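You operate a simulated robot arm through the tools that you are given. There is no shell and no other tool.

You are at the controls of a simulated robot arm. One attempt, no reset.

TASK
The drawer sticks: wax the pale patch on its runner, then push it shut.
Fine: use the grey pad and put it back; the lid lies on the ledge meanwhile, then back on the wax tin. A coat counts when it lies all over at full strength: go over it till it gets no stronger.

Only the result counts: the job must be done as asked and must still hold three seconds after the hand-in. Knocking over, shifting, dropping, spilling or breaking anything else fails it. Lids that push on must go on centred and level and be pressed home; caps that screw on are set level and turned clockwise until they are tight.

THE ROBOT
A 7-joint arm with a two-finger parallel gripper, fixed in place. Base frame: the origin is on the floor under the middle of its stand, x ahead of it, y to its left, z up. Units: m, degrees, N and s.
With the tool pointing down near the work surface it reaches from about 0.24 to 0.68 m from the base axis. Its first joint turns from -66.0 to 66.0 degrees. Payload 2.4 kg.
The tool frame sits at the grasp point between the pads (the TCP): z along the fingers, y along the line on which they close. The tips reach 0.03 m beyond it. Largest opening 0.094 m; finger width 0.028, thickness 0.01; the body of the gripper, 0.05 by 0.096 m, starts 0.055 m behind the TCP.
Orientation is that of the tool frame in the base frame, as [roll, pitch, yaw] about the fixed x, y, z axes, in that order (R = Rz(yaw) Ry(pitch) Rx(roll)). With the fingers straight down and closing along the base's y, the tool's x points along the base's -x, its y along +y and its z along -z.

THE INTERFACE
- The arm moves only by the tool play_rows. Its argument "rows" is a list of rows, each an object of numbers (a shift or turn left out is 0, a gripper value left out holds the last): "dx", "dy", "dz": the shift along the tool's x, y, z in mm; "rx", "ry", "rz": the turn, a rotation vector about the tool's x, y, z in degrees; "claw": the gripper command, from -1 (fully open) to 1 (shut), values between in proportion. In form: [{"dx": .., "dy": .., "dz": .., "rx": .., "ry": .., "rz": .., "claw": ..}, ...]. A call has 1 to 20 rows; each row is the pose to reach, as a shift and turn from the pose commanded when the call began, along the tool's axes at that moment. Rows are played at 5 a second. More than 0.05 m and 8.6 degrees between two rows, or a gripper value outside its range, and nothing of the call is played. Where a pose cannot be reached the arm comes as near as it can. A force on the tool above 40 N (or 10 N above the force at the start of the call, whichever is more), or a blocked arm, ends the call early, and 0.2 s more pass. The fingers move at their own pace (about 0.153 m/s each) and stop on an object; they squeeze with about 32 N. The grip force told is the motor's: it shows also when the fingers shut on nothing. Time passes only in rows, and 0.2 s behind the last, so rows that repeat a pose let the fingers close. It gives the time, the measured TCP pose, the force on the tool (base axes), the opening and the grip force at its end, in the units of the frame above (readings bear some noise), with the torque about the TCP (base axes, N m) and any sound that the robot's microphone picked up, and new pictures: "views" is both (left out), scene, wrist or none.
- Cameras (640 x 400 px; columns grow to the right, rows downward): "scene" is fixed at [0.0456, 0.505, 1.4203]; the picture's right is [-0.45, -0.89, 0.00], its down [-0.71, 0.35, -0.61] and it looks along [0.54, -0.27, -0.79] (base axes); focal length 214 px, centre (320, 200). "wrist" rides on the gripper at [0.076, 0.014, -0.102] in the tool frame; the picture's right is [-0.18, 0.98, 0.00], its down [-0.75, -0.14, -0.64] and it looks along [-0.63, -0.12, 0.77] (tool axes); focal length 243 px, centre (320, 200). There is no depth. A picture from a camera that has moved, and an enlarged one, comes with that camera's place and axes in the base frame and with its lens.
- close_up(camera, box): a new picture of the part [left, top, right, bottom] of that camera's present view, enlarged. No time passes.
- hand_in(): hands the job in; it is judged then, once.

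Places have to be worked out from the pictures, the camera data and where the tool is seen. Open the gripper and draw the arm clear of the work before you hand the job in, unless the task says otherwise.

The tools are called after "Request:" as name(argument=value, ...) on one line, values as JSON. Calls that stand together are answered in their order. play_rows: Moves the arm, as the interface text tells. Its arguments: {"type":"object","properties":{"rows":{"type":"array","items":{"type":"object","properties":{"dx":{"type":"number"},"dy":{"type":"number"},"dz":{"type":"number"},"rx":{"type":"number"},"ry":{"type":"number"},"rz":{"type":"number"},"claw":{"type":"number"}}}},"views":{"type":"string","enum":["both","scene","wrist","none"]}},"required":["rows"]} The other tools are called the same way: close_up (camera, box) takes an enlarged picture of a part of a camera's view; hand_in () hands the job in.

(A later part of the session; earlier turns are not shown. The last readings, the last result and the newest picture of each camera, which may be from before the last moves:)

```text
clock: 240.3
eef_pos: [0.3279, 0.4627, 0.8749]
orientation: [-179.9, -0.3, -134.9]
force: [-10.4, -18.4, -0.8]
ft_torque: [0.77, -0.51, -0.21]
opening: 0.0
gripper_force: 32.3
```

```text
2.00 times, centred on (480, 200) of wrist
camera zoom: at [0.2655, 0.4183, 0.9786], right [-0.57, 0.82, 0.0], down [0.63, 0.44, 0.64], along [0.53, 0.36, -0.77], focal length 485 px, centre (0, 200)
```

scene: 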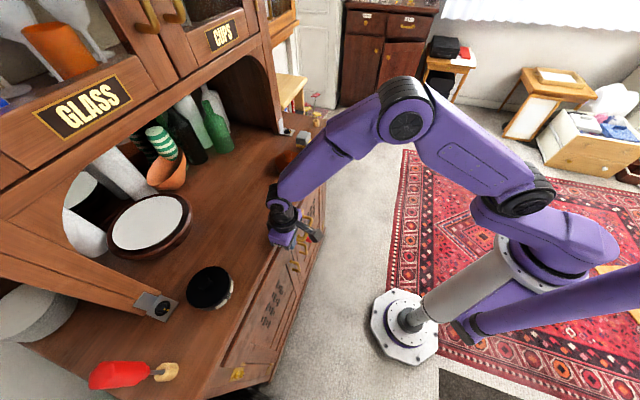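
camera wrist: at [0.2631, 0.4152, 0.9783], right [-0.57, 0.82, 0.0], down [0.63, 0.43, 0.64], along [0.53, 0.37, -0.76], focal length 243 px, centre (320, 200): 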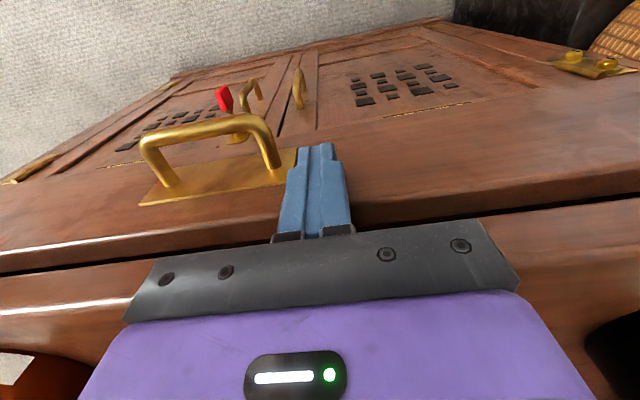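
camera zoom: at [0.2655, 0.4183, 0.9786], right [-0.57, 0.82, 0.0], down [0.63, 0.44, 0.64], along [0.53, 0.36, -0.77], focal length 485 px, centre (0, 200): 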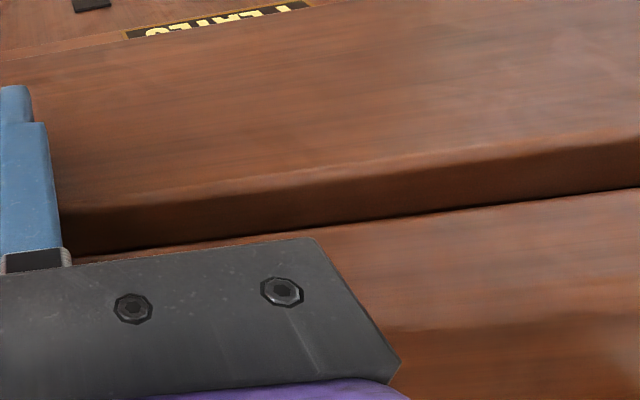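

20 N at n≈0.559, but the torque says the contact is about 45 mm above the TCP: the gripper is touching the counter edge, not the drawer stop. I back off, rise and look at how far the drawer still stands out.

Request:
play_rows(rows=[{"dx": 10, "claw": 1}, {"dx": 30, "claw": 1}, {"dx": 60, "dz": -10, "claw": 1}, {"dx": 95, "dz": -50, "claw": 1}, {"dx": 120, "dz": -95, "claw": 1}, {"dx": 140, "dz": -135, "claw": 1}, {"dx": 140, "dz": -135, "claw": 1}])

Request:
close_up(camera="scene", box=[200, 120, 360, 400])

Request:
close_up(camera="wrist", box=[160, 40, 480, 240])

Request:
close_up(camera="scene", box=[210, 300, 290, 400])

```text
refused: row 4 steps farther than a row can; nothing moved
```

```text
1.43 times, centred on (280, 260) of scene
camera zoom: at [0.0453, 0.5045, 1.4205], right [-0.45, -0.89, 0.0], down [-0.71, 0.36, -0.61], along [0.54, -0.27, -0.79], focal length 306 px, centre (377, 114)
```

zoom: 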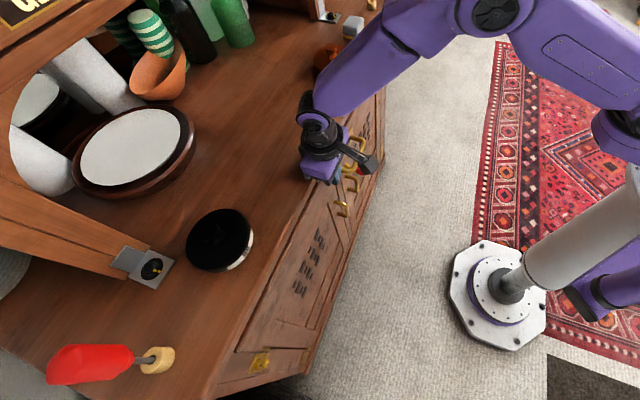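

```text
2.00 times, centred on (320, 140) of wrist
camera zoom: at [0.2655, 0.4183, 0.9786], right [-0.57, 0.82, 0.0], down [0.63, 0.44, 0.64], along [0.53, 0.36, -0.77], focal length 485 px, centre (320, 320)
```

zoom: 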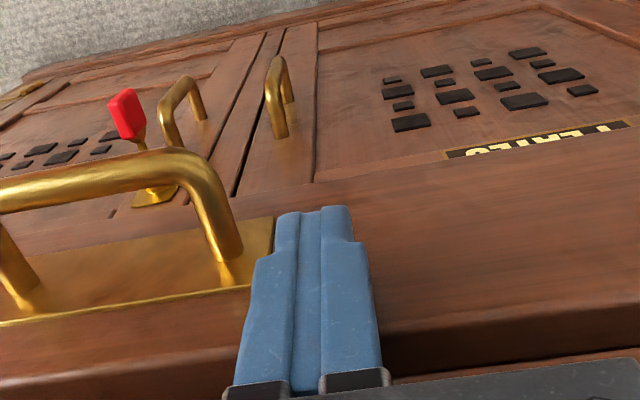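

```text
4.00 times, centred on (250, 350) of scene
camera zoom: at [0.0453, 0.5045, 1.4205], right [-0.45, -0.89, 0.0], down [-0.71, 0.36, -0.61], along [0.54, -0.27, -0.79], focal length 858 px, centre (600, -400)
```

zoom: 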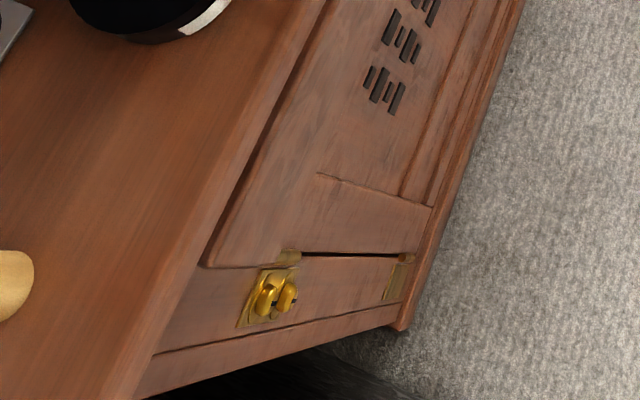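

The move was refused for step size, so I redo it with smaller steps.

Request:
play_rows(rows=[{"dx": 10, "claw": 1}, {"dx": 30, "claw": 1}, {"dx": 55, "dz": -10, "claw": 1}, {"dx": 80, "dz": -40, "claw": 1}, {"dx": 100, "dz": -75, "claw": 1}, {"dx": 115, "dz": -110, "claw": 1}, {"dx": 125, "dz": -145, "claw": 1}, {"dx": 125, "dz": -145, "claw": 1}])

Request:
close_up(camera="scene", box=[200, 120, 360, 400])

Request:
close_up(camera="wrist", box=[160, 40, 480, 240])

Request:
close_up(camera="scene", box=[210, 300, 290, 400])

Request:
close_up(camera="scene", box=[290, 110, 350, 200])

```text
clock: 242.1
eef_pos: [0.2396, 0.3737, 1.021]
orientation: [180.0, 0.2, -135.0]
force: [-0.1, -0.3, 0.3]
ft_torque: [0.0, -0.05, 0.0]
opening: 0.0
gripper_force: 31.7
camera wrist: at [0.1766, 0.329, 1.1239], right [-0.57, 0.82, 0.0], down [0.63, 0.43, 0.64], along [0.53, 0.36, -0.77], focal length 243 px, centre (320, 200)
```

scene: 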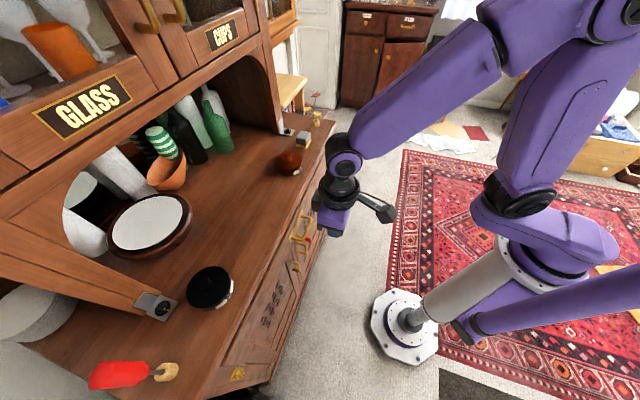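
wrist: 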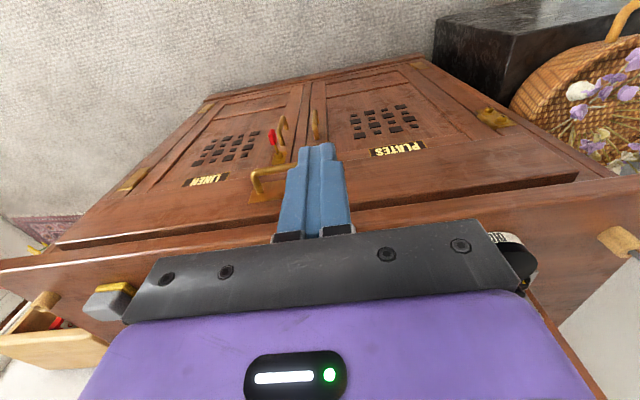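

```text
1.43 times, centred on (280, 260) of scene
camera zoom: at [0.0456, 0.505, 1.4203], right [-0.45, -0.89, 0.0], down [-0.71, 0.35, -0.61], along [0.54, -0.27, -0.79], focal length 306 px, centre (377, 114)
```

zoom: 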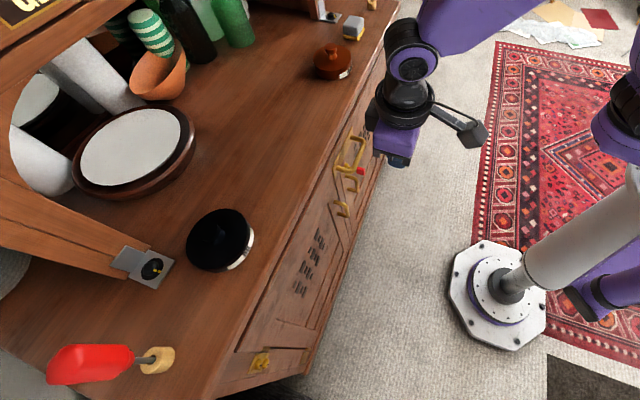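

```text
2.00 times, centred on (320, 140) of wrist
camera zoom: at [0.1766, 0.329, 1.1239], right [-0.57, 0.82, 0.0], down [0.63, 0.43, 0.64], along [0.53, 0.36, -0.77], focal length 485 px, centre (320, 320)
```

zoom: 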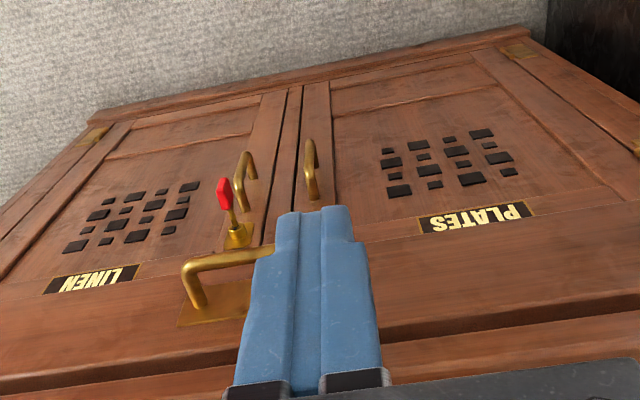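

```text
4.00 times, centred on (250, 350) of scene
camera zoom: at [0.0456, 0.505, 1.4203], right [-0.45, -0.89, 0.0], down [-0.71, 0.35, -0.61], along [0.54, -0.27, -0.79], focal length 858 px, centre (600, -400)
```

zoom: 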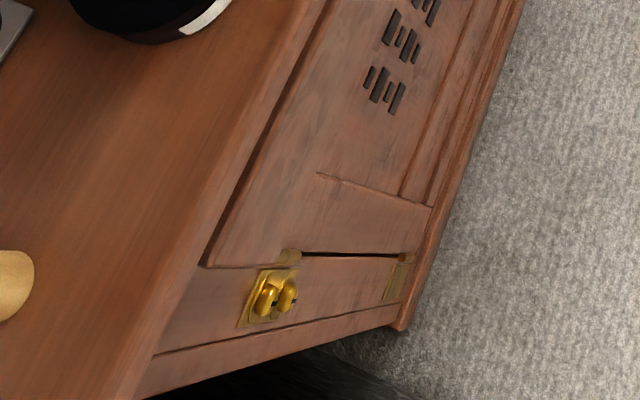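

```text
4.44 times, centred on (320, 155) of scene
camera zoom: at [0.0456, 0.505, 1.4203], right [-0.45, -0.89, 0.0], down [-0.71, 0.35, -0.61], along [0.54, -0.27, -0.79], focal length 953 px, centre (320, 400)
```

zoom: 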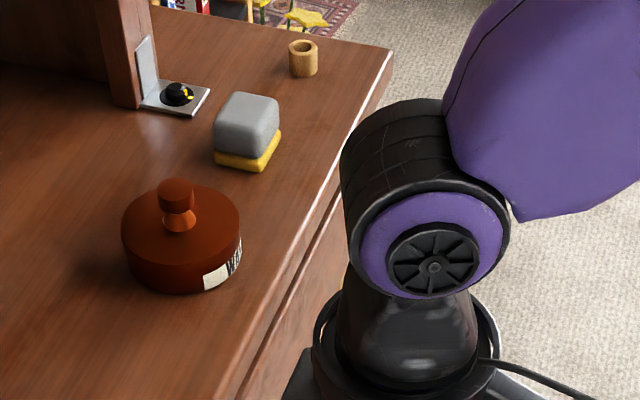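

I rise a bit further to get a clear view along the whole drawer front and counter edge.

Request:
play_rows(rows=[{"dx": 10, "dz": -30, "claw": 1}, {"dx": 20, "dz": -60, "claw": 1}, {"dx": 40, "dz": -90, "claw": 1}, {"dx": 60, "dz": -120, "claw": 1}, {"dx": 60, "dz": -120, "claw": 1}], views="wrist")

Request:
close_up(camera="wrist", box=[400, 60, 640, 210])

Request:
close_up(camera="wrist", box=[0, 90, 240, 240])

Request:
close_up(camera="scene", box=[250, 180, 330, 300])

```text
clock: 243.3
eef_pos: [0.1976, 0.3339, 1.1404]
orientation: [-180.0, 0.2, -134.9]
force: [-0.1, -0.5, -0.5]
ft_torque: [-0.02, 0.0, -0.02]
opening: 0.0003
gripper_force: 32.7
camera wrist: at [0.1336, 0.2884, 1.2439], right [-0.57, 0.82, 0.0], down [0.63, 0.43, 0.64], along [0.53, 0.36, -0.77], focal length 243 px, centre (320, 200)
```

wrist: 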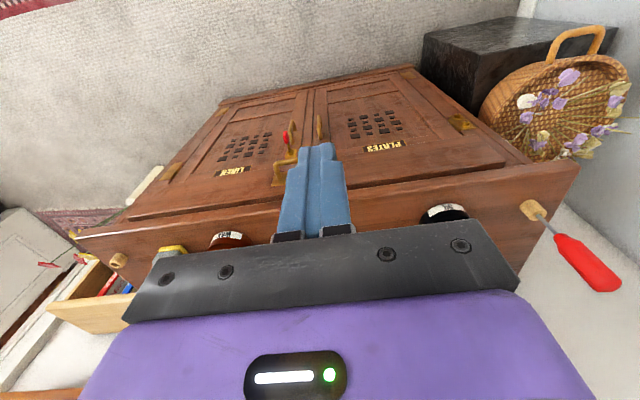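

```text
2.67 times, centred on (520, 135) of wrist
camera zoom: at [0.1336, 0.2884, 1.2439], right [-0.57, 0.82, 0.0], down [0.63, 0.43, 0.64], along [0.53, 0.36, -0.77], focal length 647 px, centre (-213, 373)
```

zoom: 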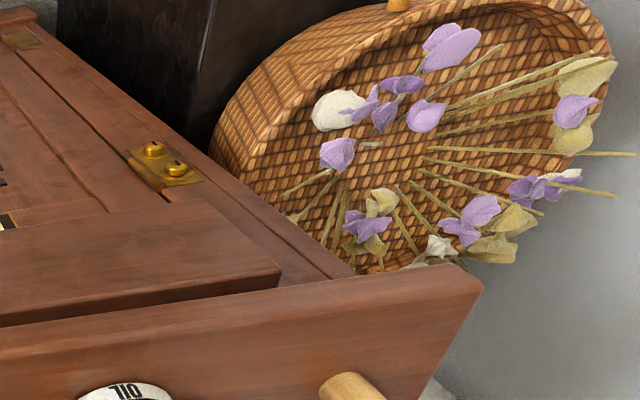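

```text
2.67 times, centred on (120, 165) of wrist
camera zoom: at [0.1336, 0.2884, 1.2439], right [-0.57, 0.82, 0.0], down [0.63, 0.43, 0.64], along [0.53, 0.36, -0.77], focal length 647 px, centre (853, 293)
```

zoom: 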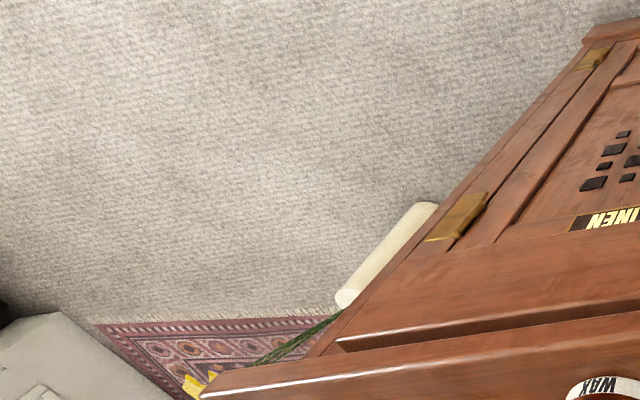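

```text
3.33 times, centred on (290, 240) of scene
camera zoom: at [0.0456, 0.505, 1.4203], right [-0.45, -0.89, 0.0], down [-0.71, 0.35, -0.61], along [0.54, -0.27, -0.79], focal length 715 px, centre (420, 67)
```

zoom: 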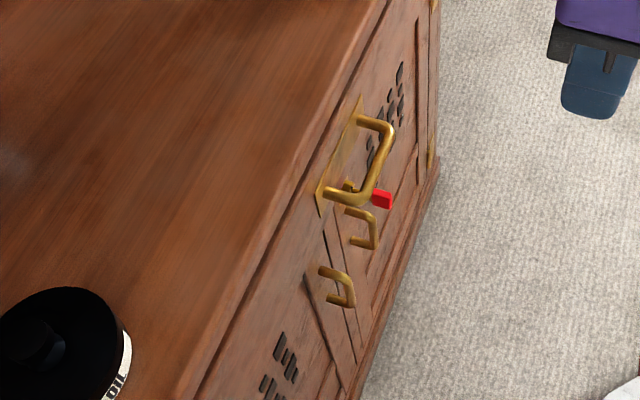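

I can't tell from this whether the last few mm remain, and the vertical tool is blocked by the counter edge. I'll tilt the tool 25° outward so the fingertips lead under the counter edge, and push again at the same spot.

Request:
play_rows(rows=[{"dx": -11.4, "dz": 26.9, "ry": -2.5, "claw": 1}, {"dx": -22.8, "dz": 53.8, "ry": -5, "claw": 1}, {"dx": -34.2, "dz": 80.7, "ry": -7.5, "claw": 1}, {"dx": -45.6, "dz": 107.6, "ry": -10, "claw": 1}, {"dx": -57, "dz": 134.5, "ry": -12.5, "claw": 1}, {"dx": -68.4, "dz": 161.4, "ry": -15, "claw": 1}, {"dx": -79.8, "dz": 188.3, "ry": -17.5, "claw": 1}, {"dx": -91.2, "dz": 215.2, "ry": -20, "claw": 1}, {"dx": -102.6, "dz": 242.1, "ry": -22.5, "claw": 1}, {"dx": -114, "dz": 269, "ry": -25, "claw": 1}, {"dx": -114, "dz": 269, "ry": -25, "claw": 1}])

Request:
close_up(camera="wrist", box=[160, 60, 480, 260])

```text
clock: 245.7
eef_pos: [0.2816, 0.4121, 0.8717]
orientation: [180.0, 25.2, -135.0]
force: [0.2, -0.5, 0.4]
ft_torque: [-0.03, 0.03, -0.01]
opening: 0.0002
gripper_force: 32.4
camera wrist: at [0.1923, 0.3422, 0.9317], right [-0.58, 0.81, 0.08], down [0.39, 0.19, 0.9], along [0.72, 0.55, -0.43], focal length 243 px, centre (320, 200)
```

scene: 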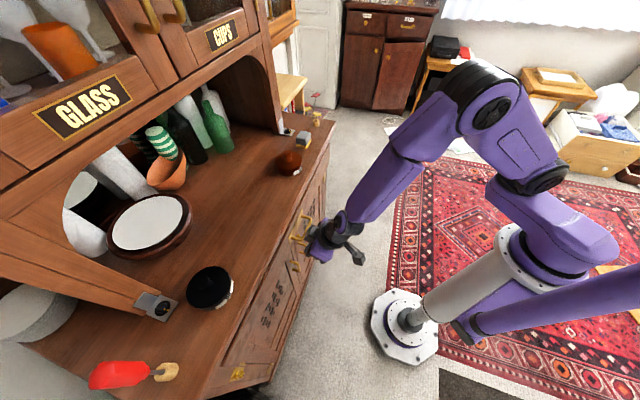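
wrist: 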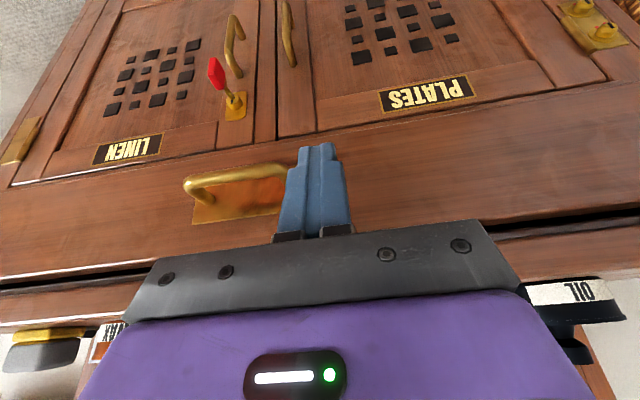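

```text
2.00 times, centred on (320, 160) of wrist
camera zoom: at [0.1923, 0.3422, 0.9317], right [-0.58, 0.81, 0.08], down [0.39, 0.19, 0.9], along [0.72, 0.55, -0.43], focal length 485 px, centre (320, 280)
```

zoom: 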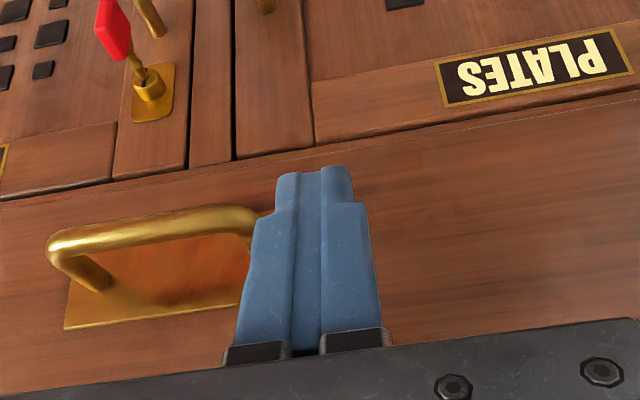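

The tips now lead. I advance to just before the panel face, staying clear of the handle leg beside the fingers.

Request:
play_rows(rows=[{"dx": -9.1, "dz": 4.2, "claw": 1}, {"dx": -18.1, "dz": 8.5, "claw": 1}, {"dx": -27.2, "dz": 12.7, "claw": 1}, {"dx": -36.3, "dz": 16.9, "claw": 1}, {"dx": -43.5, "dz": 20.3, "claw": 1}, {"dx": -48.9, "dz": 22.8, "claw": 1}, {"dx": -48.9, "dz": 22.8, "claw": 1}])

Request:
close_up(camera="wrist", box=[160, 60, 480, 260])

```text
clock: 247.3
eef_pos: [0.3193, 0.4525, 0.8713]
orientation: [-179.9, 25.1, -135.0]
force: [-0.5, -0.7, 0.0]
ft_torque: [0.01, 0.01, 0.0]
opening: 0.0001
gripper_force: 32.5
camera wrist: at [0.2289, 0.3813, 0.9329], right [-0.58, 0.81, 0.08], down [0.39, 0.19, 0.9], along [0.72, 0.55, -0.43], focal length 243 px, centre (320, 200)
```

scene: 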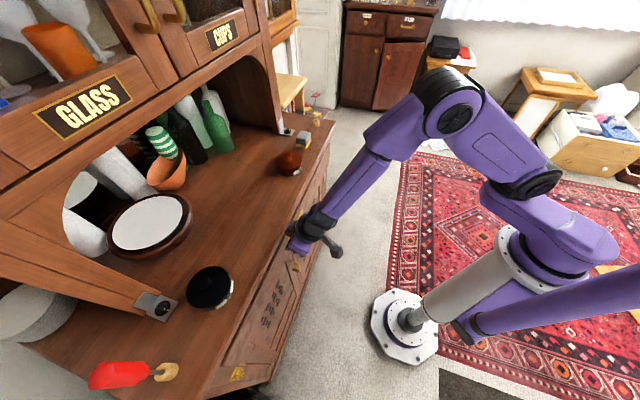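
wrist: 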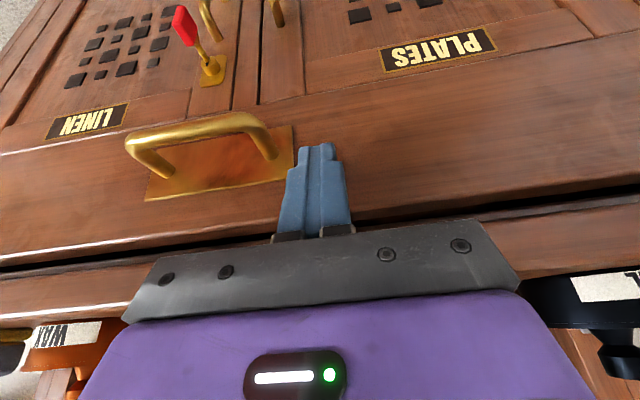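

```text
2.00 times, centred on (320, 160) of wrist
camera zoom: at [0.2289, 0.3813, 0.9329], right [-0.58, 0.81, 0.08], down [0.39, 0.19, 0.9], along [0.72, 0.55, -0.43], focal length 485 px, centre (320, 280)
```

zoom: 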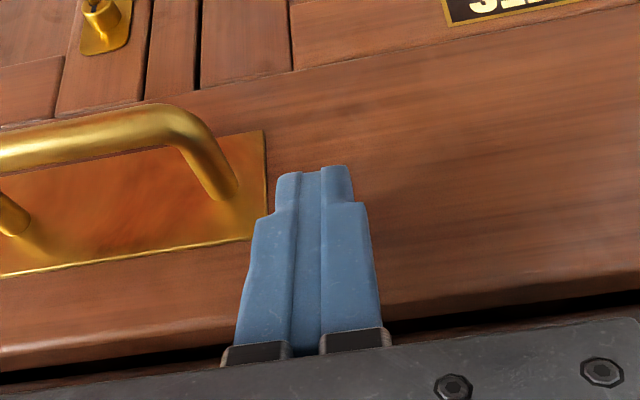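

No contact yet; I creep forward in 2 mm rows.

Request:
play_rows(rows=[{"dx": -1.8, "dz": 0.85, "claw": 1}, {"dx": -3.6, "dz": 1.7, "claw": 1}, {"dx": -5.4, "dz": 2.5, "claw": 1}, {"dx": -7.3, "dz": 3.4, "claw": 1}, {"dx": -7.3, "dz": 3.4, "claw": 1}], views="none")

Request:
play_rows(rows=[{"dx": -1.8, "dz": 0.85, "claw": 1}, {"dx": -3.6, "dz": 1.7, "claw": 1}, {"dx": -5.4, "dz": 2.5, "claw": 1}, {"dx": -5.4, "dz": 2.5, "claw": 1}], views="scene")

Request:
close_up(camera="wrist", box=[160, 60, 480, 260])

```text
clock: 248.5
eef_pos: [0.3248, 0.4579, 0.87]
orientation: [-179.9, 25.2, -134.9]
force: [-4.4, -1.6, -2.3]
ft_torque: [-0.18, 0.25, 0.09]
opening: 0.0
gripper_force: 31.9
```

```text
clock: 249.5
eef_pos: [0.3297, 0.4619, 0.8707]
orientation: [180.0, 25.1, -135.0]
force: [-1.3, -2.3, -0.1]
ft_torque: [-0.08, 0.05, -0.03]
opening: 0.0
gripper_force: 31.8
```

scene: 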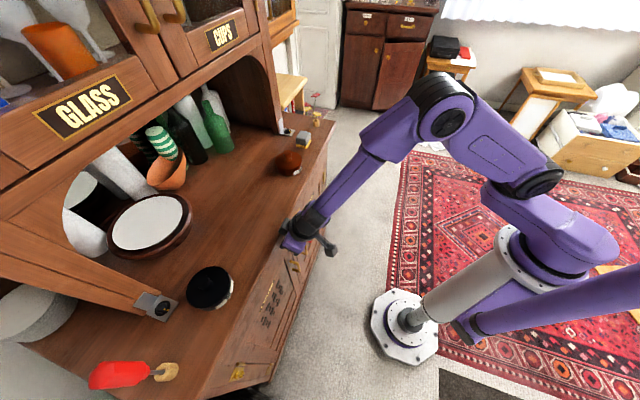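

```text
2.00 times, centred on (320, 160) of wrist
camera zoom: at [0.2393, 0.3917, 0.9325], right [-0.58, 0.81, 0.08], down [0.39, 0.19, 0.9], along [0.72, 0.55, -0.43], focal length 485 px, centre (320, 280)
```

zoom: 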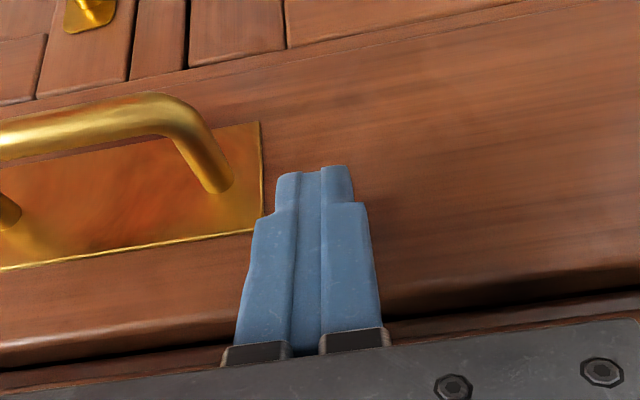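

The drawer is still moving at about 3 N, so it had not been home. I continue 2 mm at a time until it stops.

Request:
play_rows(rows=[{"dx": -1.8, "dz": 0.85, "claw": 1}, {"dx": -3.6, "dz": 1.7, "claw": 1}, {"dx": -5.4, "dz": 2.5, "claw": 1}, {"dx": -7.3, "dz": 3.4, "claw": 1}, {"dx": -7.3, "dz": 3.4, "claw": 1}], views="none")

Request:
close_up(camera="wrist", box=[160, 60, 480, 260])

Request:
close_up(camera="scene", box=[210, 180, 340, 400])

```text
clock: 250.7
eef_pos: [0.3333, 0.4696, 0.8714]
orientation: [180.0, 25.2, -135.0]
force: [-4.8, -4.3, -2.6]
ft_torque: [0.06, -0.06, -0.07]
opening: 0.0001
gripper_force: 31.7
```

```text
2.00 times, centred on (320, 160) of wrist
camera zoom: at [0.2441, 0.3977, 0.9333], right [-0.58, 0.81, 0.08], down [0.39, 0.19, 0.9], along [0.72, 0.55, -0.43], focal length 485 px, centre (320, 280)
```

zoom: 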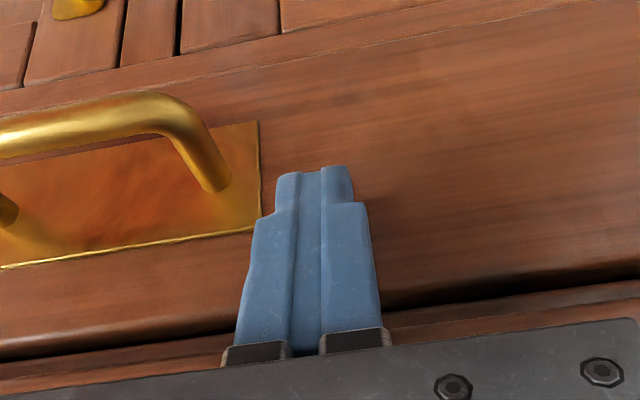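

```text
1.82 times, centred on (275, 290) of scene
camera zoom: at [0.0455, 0.5049, 1.4204], right [-0.45, -0.89, 0.0], down [-0.71, 0.35, -0.61], along [0.54, -0.27, -0.79], focal length 390 px, centre (402, 36)
```

zoom: 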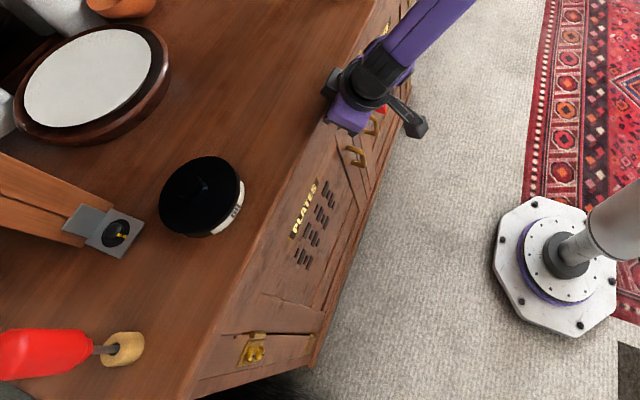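

Force is up to about 7 N. I push another 4 mm in 1 mm rows.

Request:
play_rows(rows=[{"dx": -0.9, "dz": 0.4, "claw": 1}, {"dx": -1.8, "dz": 0.85, "claw": 1}, {"dx": -2.7, "dz": 1.3, "claw": 1}, {"dx": -3.6, "dz": 1.7, "claw": 1}, {"dx": -3.6, "dz": 1.7, "claw": 1}], views="none")

Request:
close_up(camera="wrist", box=[160, 60, 480, 260])

```text
clock: 251.9
eef_pos: [0.3333, 0.4698, 0.8687]
orientation: [-179.8, 24.8, -134.8]
force: [-27.0, -21.5, -1.4]
ft_torque: [0.34, -0.46, -0.2]
opening: 0.0
gripper_force: 32.0
```

```text
2.00 times, centred on (320, 160) of wrist
camera zoom: at [0.2452, 0.3984, 0.9319], right [-0.58, 0.81, 0.07], down [0.39, 0.2, 0.9], along [0.72, 0.55, -0.43], focal length 485 px, centre (320, 280)
```

zoom: 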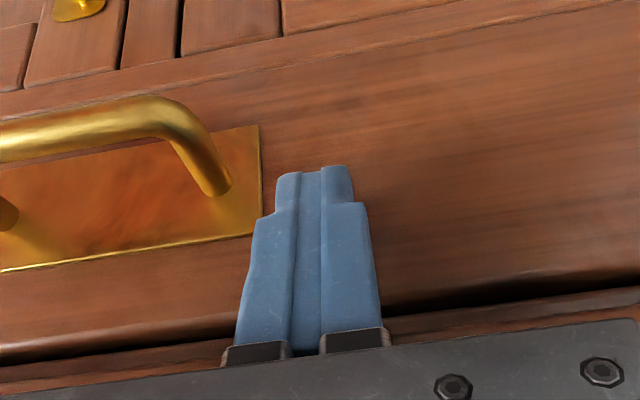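

34 N now, but the torque puts the resultant near z≈0.886: the finger is touching the counter's lower front edge again, so the stop isn't proven. I back off, tilt further to 37°, and go lower on the panel beside the handle to push deeper.

Request:
play_rows(rows=[{"dx": 10.6, "dz": -4.9, "claw": 1}, {"dx": 21.1, "dz": -9.9, "claw": 1}, {"dx": 31.7, "dz": -14.8, "claw": 1}, {"dx": 36, "dz": -5.7, "ry": -4, "claw": 1}, {"dx": 40, "dz": 3.5, "ry": -8, "claw": 1}, {"dx": 44.4, "dz": 12.4, "ry": -12, "claw": 1}, {"dx": 44.4, "dz": 12.4, "ry": -12, "claw": 1}])

Request:
close_up(camera="scene", box=[210, 180, 340, 400])

Request:
close_up(camera="wrist", box=[160, 60, 480, 260])

```text
clock: 253.5
eef_pos: [0.3117, 0.446, 0.8423]
orientation: [179.9, 37.1, -135.0]
force: [-0.7, -1.0, 0.2]
ft_torque: [0.01, -0.04, 0.02]
opening: 0.0001
gripper_force: 32.1
camera wrist: at [0.2154, 0.3683, 0.8787], right [-0.59, 0.8, 0.11], down [0.25, 0.05, 0.97], along [0.77, 0.6, -0.23], focal length 243 px, centre (320, 200)
```

scene: 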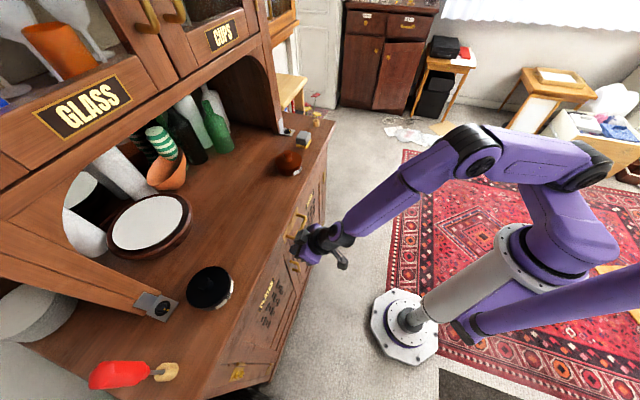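
wrist: 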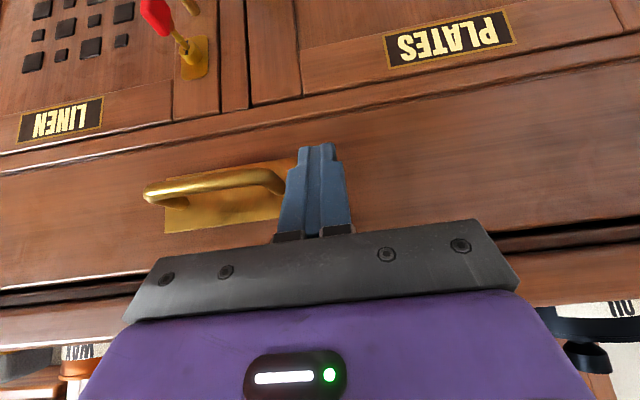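

```text
1.82 times, centred on (275, 290) of scene
camera zoom: at [0.0456, 0.505, 1.4203], right [-0.45, -0.89, 0.0], down [-0.71, 0.35, -0.61], along [0.54, -0.27, -0.79], focal length 390 px, centre (402, 36)
```

zoom: 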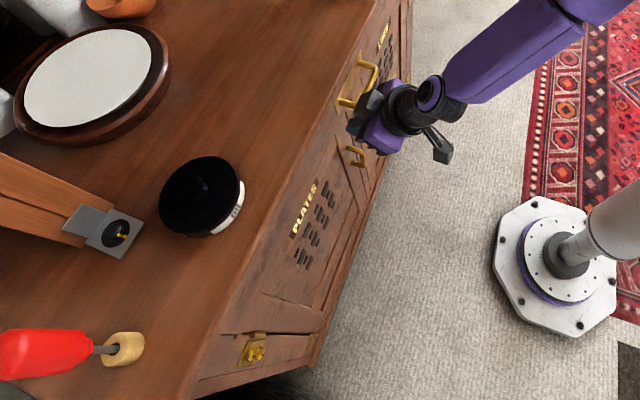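

```text
2.00 times, centred on (320, 160) of wrist
camera zoom: at [0.2154, 0.3683, 0.8787], right [-0.59, 0.8, 0.11], down [0.25, 0.05, 0.97], along [0.77, 0.6, -0.23], focal length 485 px, centre (320, 280)
```

zoom: 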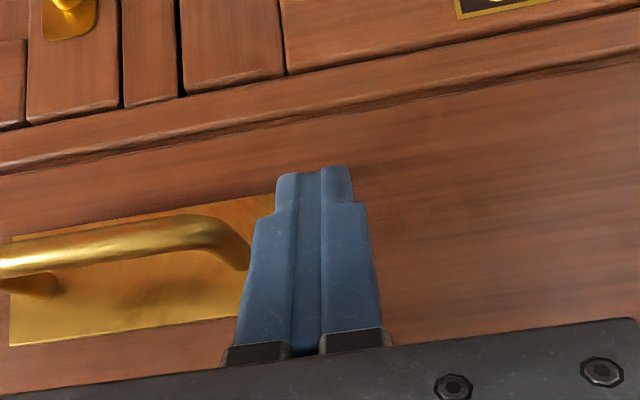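

The drawer front now looks nearly flush with the frame rail below. I push with the steeper tilt: 25 mm approach, then small rows to feel the stop.

Request:
play_rows(rows=[{"dx": -4.8, "dz": 3.6, "claw": 1}, {"dx": -9.6, "dz": 7.2, "claw": 1}, {"dx": -14.4, "dz": 10.9, "claw": 1}, {"dx": -19.1, "dz": 14.5, "claw": 1}, {"dx": -21.5, "dz": 16.3, "claw": 1}, {"dx": -21.5, "dz": 16.3, "claw": 1}], views="none")

Request:
play_rows(rows=[{"dx": -1.2, "dz": 0.9, "claw": 1}, {"dx": -2.4, "dz": 1.8, "claw": 1}, {"dx": -3.6, "dz": 2.7, "claw": 1}, {"dx": -3.6, "dz": 2.7, "claw": 1}], views="none")

Request:
close_up(camera="wrist", box=[160, 60, 480, 260])

```text
clock: 254.9
eef_pos: [0.3332, 0.4636, 0.8411]
orientation: [-179.9, 37.1, -135.0]
force: [-0.7, 0.1, -0.5]
ft_torque: [-0.02, 0.01, 0.02]
opening: 0.0
gripper_force: 32.1
```

```text
clock: 255.9
eef_pos: [0.3346, 0.468, 0.8409]
orientation: [-179.9, 37.2, -135.0]
force: [-1.8, -3.8, -0.5]
ft_torque: [-0.07, 0.05, -0.06]
opening: 0.0
gripper_force: 31.7
```

```text
2.00 times, centred on (320, 160) of wrist
camera zoom: at [0.2383, 0.39, 0.8774], right [-0.59, 0.8, 0.11], down [0.25, 0.05, 0.97], along [0.77, 0.6, -0.23], focal length 485 px, centre (320, 280)
```

zoom: 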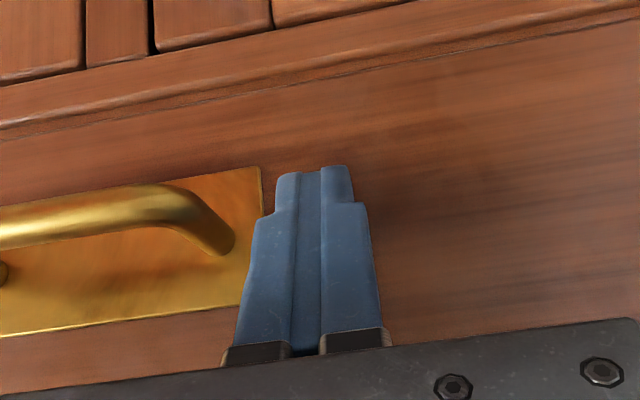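

Contact at the tips now (4 N, drawer sliding). I continue.

Request:
play_rows(rows=[{"dx": -0.8, "dz": 0.6, "claw": 1}, {"dx": -1.6, "dz": 1.2, "claw": 1}, {"dx": -2.4, "dz": 1.8, "claw": 1}, {"dx": -3.2, "dz": 2.4, "claw": 1}, {"dx": -3.2, "dz": 2.4, "claw": 1}], views="none")

Request:
play_rows(rows=[{"dx": -0.8, "dz": 0.6, "claw": 1}, {"dx": -1.6, "dz": 1.2, "claw": 1}, {"dx": -2.4, "dz": 1.8, "claw": 1}, {"dx": -3.2, "dz": 2.4, "claw": 1}, {"dx": -3.2, "dz": 2.4, "claw": 1}], views="none")

Request:
close_up(camera="wrist", box=[160, 60, 480, 260])

```text
clock: 257.1
eef_pos: [0.337, 0.4724, 0.8425]
orientation: [180.0, 37.2, -134.9]
force: [-3.5, -1.6, 0.8]
ft_torque: [-0.02, 0.02, 0.0]
opening: 0.0002
gripper_force: 31.8
```

```text
clock: 258.3
eef_pos: [0.3404, 0.4728, 0.841]
orientation: [180.0, 37.0, -135.0]
force: [-4.2, -4.8, 1.8]
ft_torque: [0.45, -0.28, 0.02]
opening: 0.0
gripper_force: 31.3
```

```text
2.00 times, centred on (320, 160) of wrist
camera zoom: at [0.2431, 0.3952, 0.8776], right [-0.59, 0.8, 0.11], down [0.25, 0.05, 0.97], along [0.77, 0.6, -0.23], focal length 485 px, centre (320, 280)
```

zoom: 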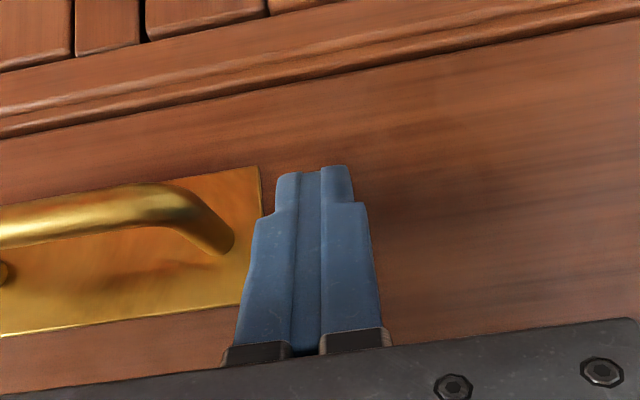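

The gripper is again touching the counter edge (torque arm ~+0.08), and the drawer has slid to about 0.604 with only ~4 N, so it is not yet at its stop. The handle bar sticks out ~40 mm, so pushing on its middle gives more room. I retreat 60 mm, reduce the tilt to 20° and move in front of the bar.

Request:
play_rows(rows=[{"dx": 12, "dz": -9, "claw": 1}, {"dx": 24, "dz": -18, "claw": 1}, {"dx": 36, "dz": -27, "claw": 1}, {"dx": 47.9, "dz": -36.2, "claw": 1}, {"dx": 47.9, "dy": -20, "dz": -36.2, "ry": 4, "claw": 1}, {"dx": 47.9, "dy": -40, "dz": -36.2, "ry": 8, "claw": 1}, {"dx": 47.9, "dy": -60, "dz": -36.2, "ry": 13, "claw": 1}, {"dx": 47.9, "dy": -77, "dz": -36.2, "ry": 17, "claw": 1}, {"dx": 47.9, "dy": -77, "dz": -36.2, "ry": 17, "claw": 1}])

Request:
close_up(camera="wrist", box=[160, 40, 480, 240])

Request:
close_up(camera="scene", box=[210, 160, 350, 400])

Request:
close_up(camera="scene", box=[200, 310, 280, 400])

```text
clock: 260.3
eef_pos: [0.3528, 0.3772, 0.8432]
orientation: [-180.0, 20.1, -135.0]
force: [-1.0, -0.1, 0.5]
ft_torque: [-0.01, -0.02, -0.01]
opening: 0.0
gripper_force: 32.2
camera wrist: at [0.2676, 0.3106, 0.9133], right [-0.57, 0.82, 0.06], down [0.44, 0.24, 0.86], along [0.69, 0.52, -0.5], focal length 243 px, centre (320, 200)
```

scene: 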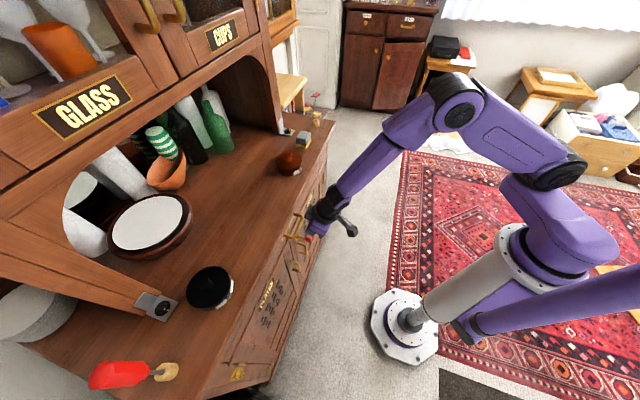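
wrist: 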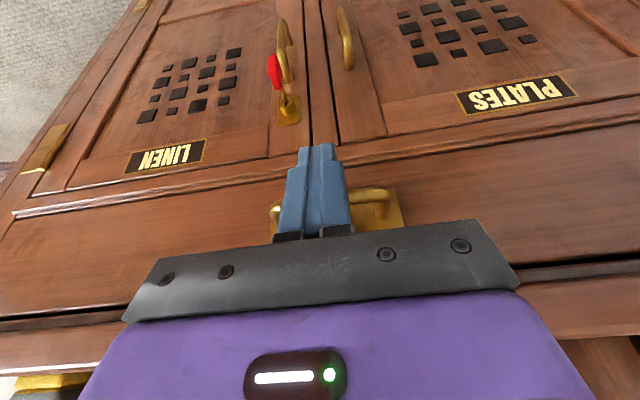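

```text
2.00 times, centred on (320, 140) of wrist
camera zoom: at [0.2676, 0.3106, 0.9133], right [-0.57, 0.82, 0.06], down [0.44, 0.24, 0.86], along [0.69, 0.52, -0.5], focal length 485 px, centre (320, 320)
```

zoom: 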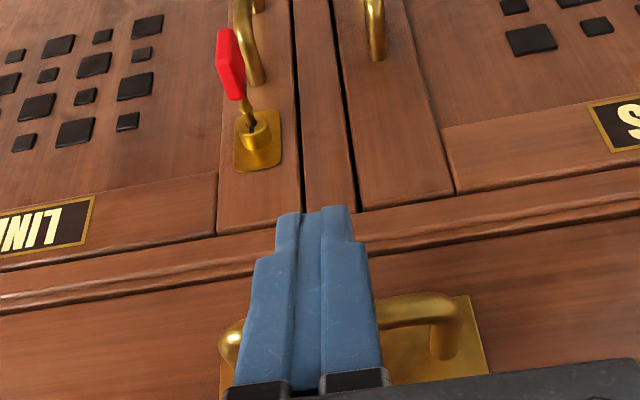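

```text
1.67 times, centred on (280, 280) of scene
camera zoom: at [0.0456, 0.505, 1.4203], right [-0.45, -0.89, 0.0], down [-0.71, 0.35, -0.61], along [0.54, -0.27, -0.79], focal length 358 px, centre (387, 67)
```

zoom: 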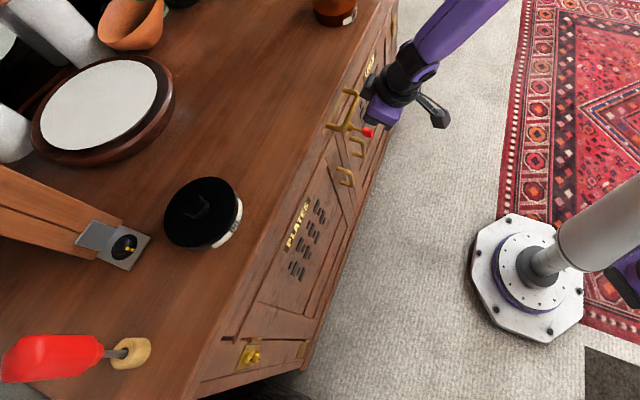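

```text
4.44 times, centred on (240, 355) of scene
camera zoom: at [0.0456, 0.505, 1.4203], right [-0.45, -0.89, 0.0], down [-0.71, 0.35, -0.61], along [0.54, -0.27, -0.79], focal length 953 px, centre (676, -489)
```

zoom: 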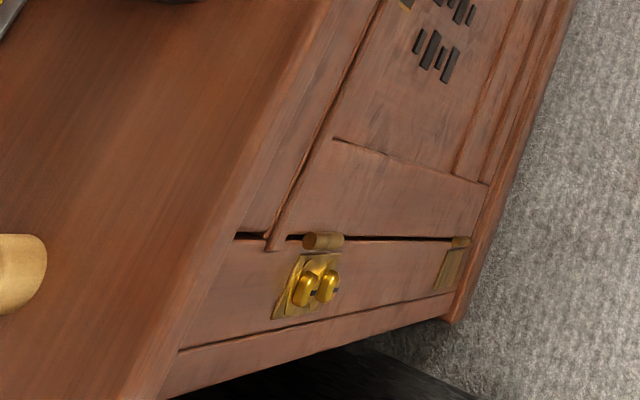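

The fingers are in front of the middle of the handle bar, 10–18 mm away. I push forward onto it in 3 mm rows.

Request:
play_rows(rows=[{"dx": -2.8, "dz": 1.0, "claw": 1}, {"dx": -5.6, "dz": 2.1, "claw": 1}, {"dx": -8.5, "dz": 3.1, "claw": 1}, {"dx": -11.3, "dz": 4.1, "claw": 1}, {"dx": -14.1, "dz": 5.2, "claw": 1}, {"dx": -16.9, "dz": 6.2, "claw": 1}, {"dx": -16.9, "dz": 6.2, "claw": 1}], views="none")

Request:
close_up(camera="wrist", box=[160, 40, 480, 240])

```text
clock: 261.9
eef_pos: [0.3653, 0.39, 0.8412]
orientation: [180.0, 20.1, -134.9]
force: [0.0, 1.6, -0.7]
ft_torque: [0.0, 0.0, 0.01]
opening: 0.0001
gripper_force: 32.2
```

```text
2.00 times, centred on (320, 140) of wrist
camera zoom: at [0.2798, 0.3228, 0.9128], right [-0.57, 0.82, 0.06], down [0.44, 0.24, 0.86], along [0.69, 0.52, -0.5], focal length 485 px, centre (320, 320)
```

zoom: 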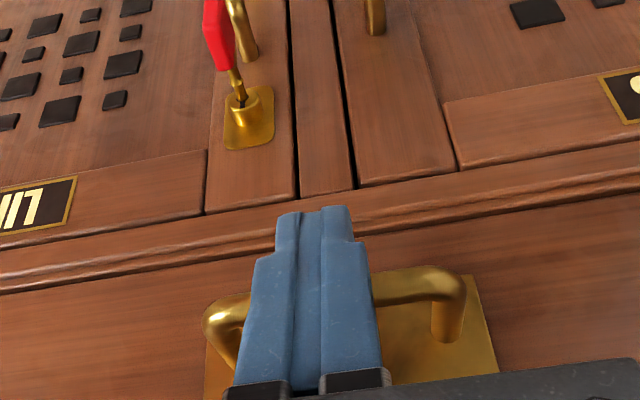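

No contact yet; onward in 3 mm rows.

Request:
play_rows(rows=[{"dx": -2.8, "dz": 1.0, "claw": 1}, {"dx": -5.6, "dz": 2.1, "claw": 1}, {"dx": -8.5, "dz": 3.1, "claw": 1}, {"dx": -11.3, "dz": 4.1, "claw": 1}, {"dx": -11.3, "dz": 4.1, "claw": 1}], views="none")

Request:
play_rows(rows=[{"dx": -1.9, "dz": 0.7, "claw": 1}, {"dx": -3.8, "dz": 1.4, "claw": 1}, {"dx": -5.6, "dz": 2.1, "claw": 1}, {"dx": -7.5, "dz": 2.75, "claw": 1}, {"dx": -7.5, "dz": 2.75, "claw": 1}], views="none")

Request:
close_up(camera="wrist", box=[160, 40, 480, 240])

```text
clock: 263.1
eef_pos: [0.3693, 0.3948, 0.839]
orientation: [-179.6, 19.4, -134.8]
force: [-28.8, -20.5, -1.4]
ft_torque: [-0.51, 0.37, 0.05]
opening: 0.0002
gripper_force: 32.5
```

```text
clock: 263.6
eef_pos: [0.3702, 0.3945, 0.8377]
orientation: [-179.6, 19.0, -134.7]
force: [-1.4, -0.7, -0.4]
ft_torque: [-0.03, 0.04, -0.01]
opening: 0.0
gripper_force: 32.2
stopped in row 2: the force on the tool passed its limit at 48 N (the readings are from after the stop); the commanded pose is now the measured one
```

```text
2.00 times, centred on (320, 140) of wrist
camera zoom: at [0.2855, 0.329, 0.9101], right [-0.57, 0.82, 0.05], down [0.45, 0.26, 0.85], along [0.68, 0.51, -0.52], focal length 485 px, centre (320, 320)
```

zoom: 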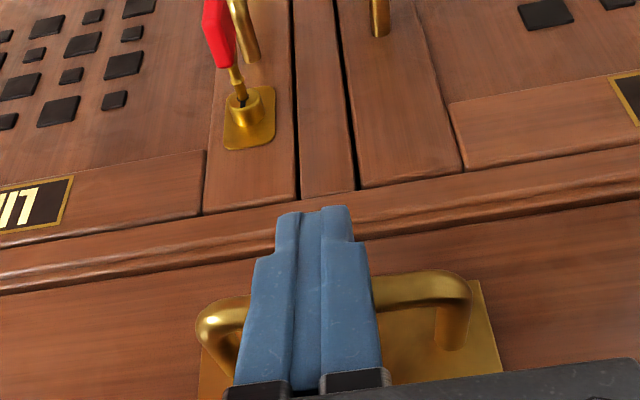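

A firm stop this time: 35 N then 48 N with the load on the handle bar (torque arm below the TCP) and no movement, so the drawer is fully shut. I back straight away from the handle and rise.

Request:
play_rows(rows=[{"dx": 10, "dz": -3.6, "claw": 1}, {"dx": 24, "dz": -8.5, "claw": 1}, {"dx": 42, "dz": -15, "claw": 1}, {"dx": 62, "dz": -22, "claw": 1}, {"dx": 85, "dz": -31, "claw": 1}, {"dx": 85, "dz": -65, "claw": 1}, {"dx": 78, "dz": -100, "claw": 1}, {"dx": 70, "dz": -140, "claw": 1}, {"dx": 62, "dz": -180, "claw": 1}, {"dx": 62, "dz": -180, "claw": 1}])

Request:
close_up(camera="scene", box=[190, 80, 360, 400])

Request:
close_up(camera="scene", box=[200, 310, 280, 400])

Request:
close_up(camera="scene", box=[240, 80, 400, 180])

```text
clock: 265.8
eef_pos: [0.2857, 0.3108, 0.988]
orientation: [-179.5, 19.0, -134.7]
force: [-0.3, -0.1, -0.9]
ft_torque: [0.01, 0.04, 0.01]
opening: 0.0
gripper_force: 31.6
camera wrist: at [0.2002, 0.2449, 1.0597], right [-0.57, 0.82, 0.05], down [0.45, 0.26, 0.85], along [0.68, 0.51, -0.52], focal length 243 px, centre (320, 200)
```

scene: 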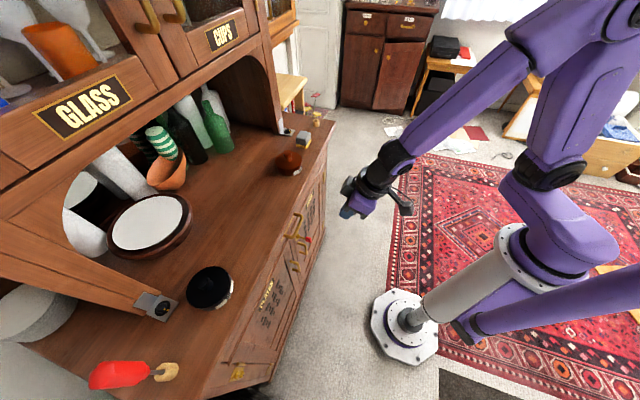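
wrist: 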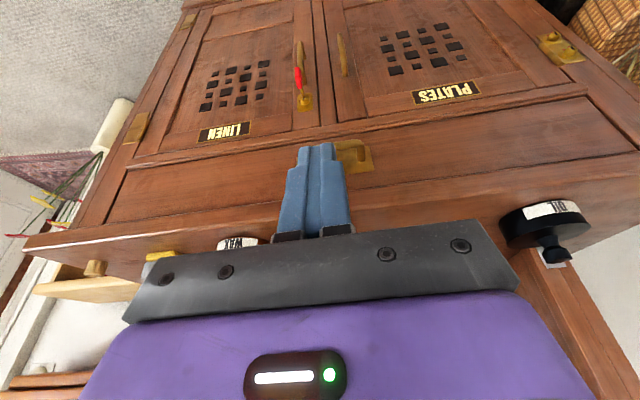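

```text
1.25 times, centred on (275, 240) of scene
camera zoom: at [0.0456, 0.505, 1.4203], right [-0.45, -0.89, 0.0], down [-0.71, 0.35, -0.61], along [0.54, -0.27, -0.79], focal length 268 px, centre (376, 150)
```

zoom: 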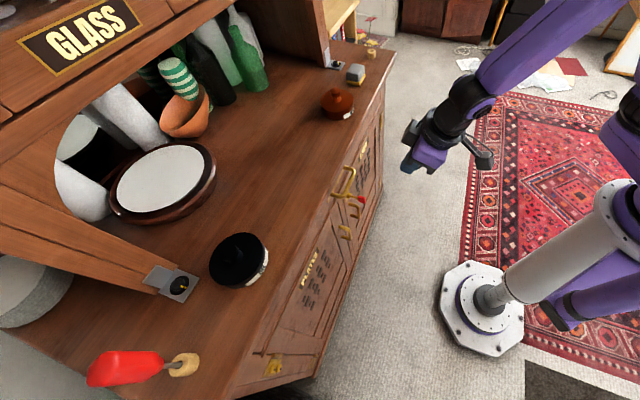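

```text
4.44 times, centred on (240, 355) of scene
camera zoom: at [0.0456, 0.505, 1.4203], right [-0.45, -0.89, 0.0], down [-0.71, 0.35, -0.61], along [0.54, -0.27, -0.79], focal length 953 px, centre (676, -489)
```

zoom: 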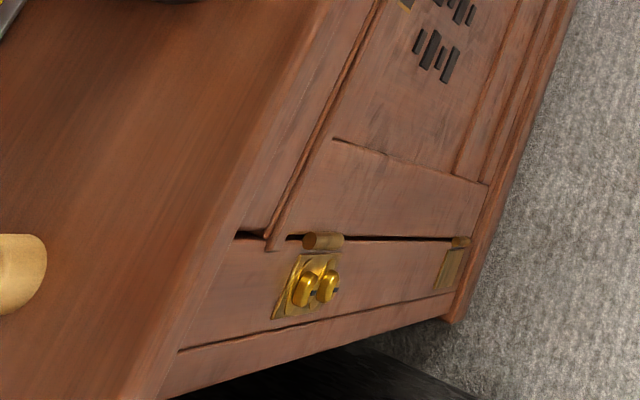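

```text
4.00 times, centred on (320, 130) of scene
camera zoom: at [0.0456, 0.505, 1.4203], right [-0.45, -0.89, 0.0], down [-0.71, 0.35, -0.61], along [0.54, -0.27, -0.79], focal length 858 px, centre (320, 480)
```

zoom: 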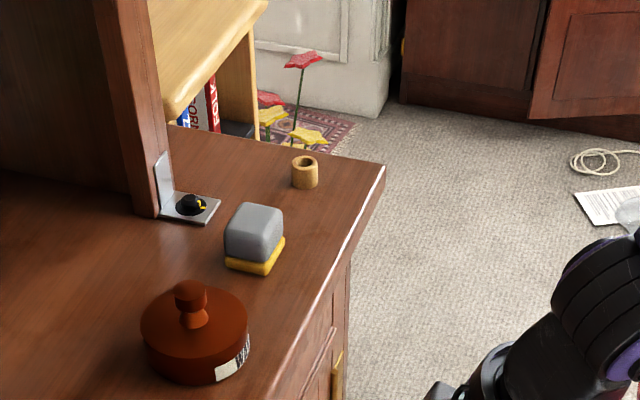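

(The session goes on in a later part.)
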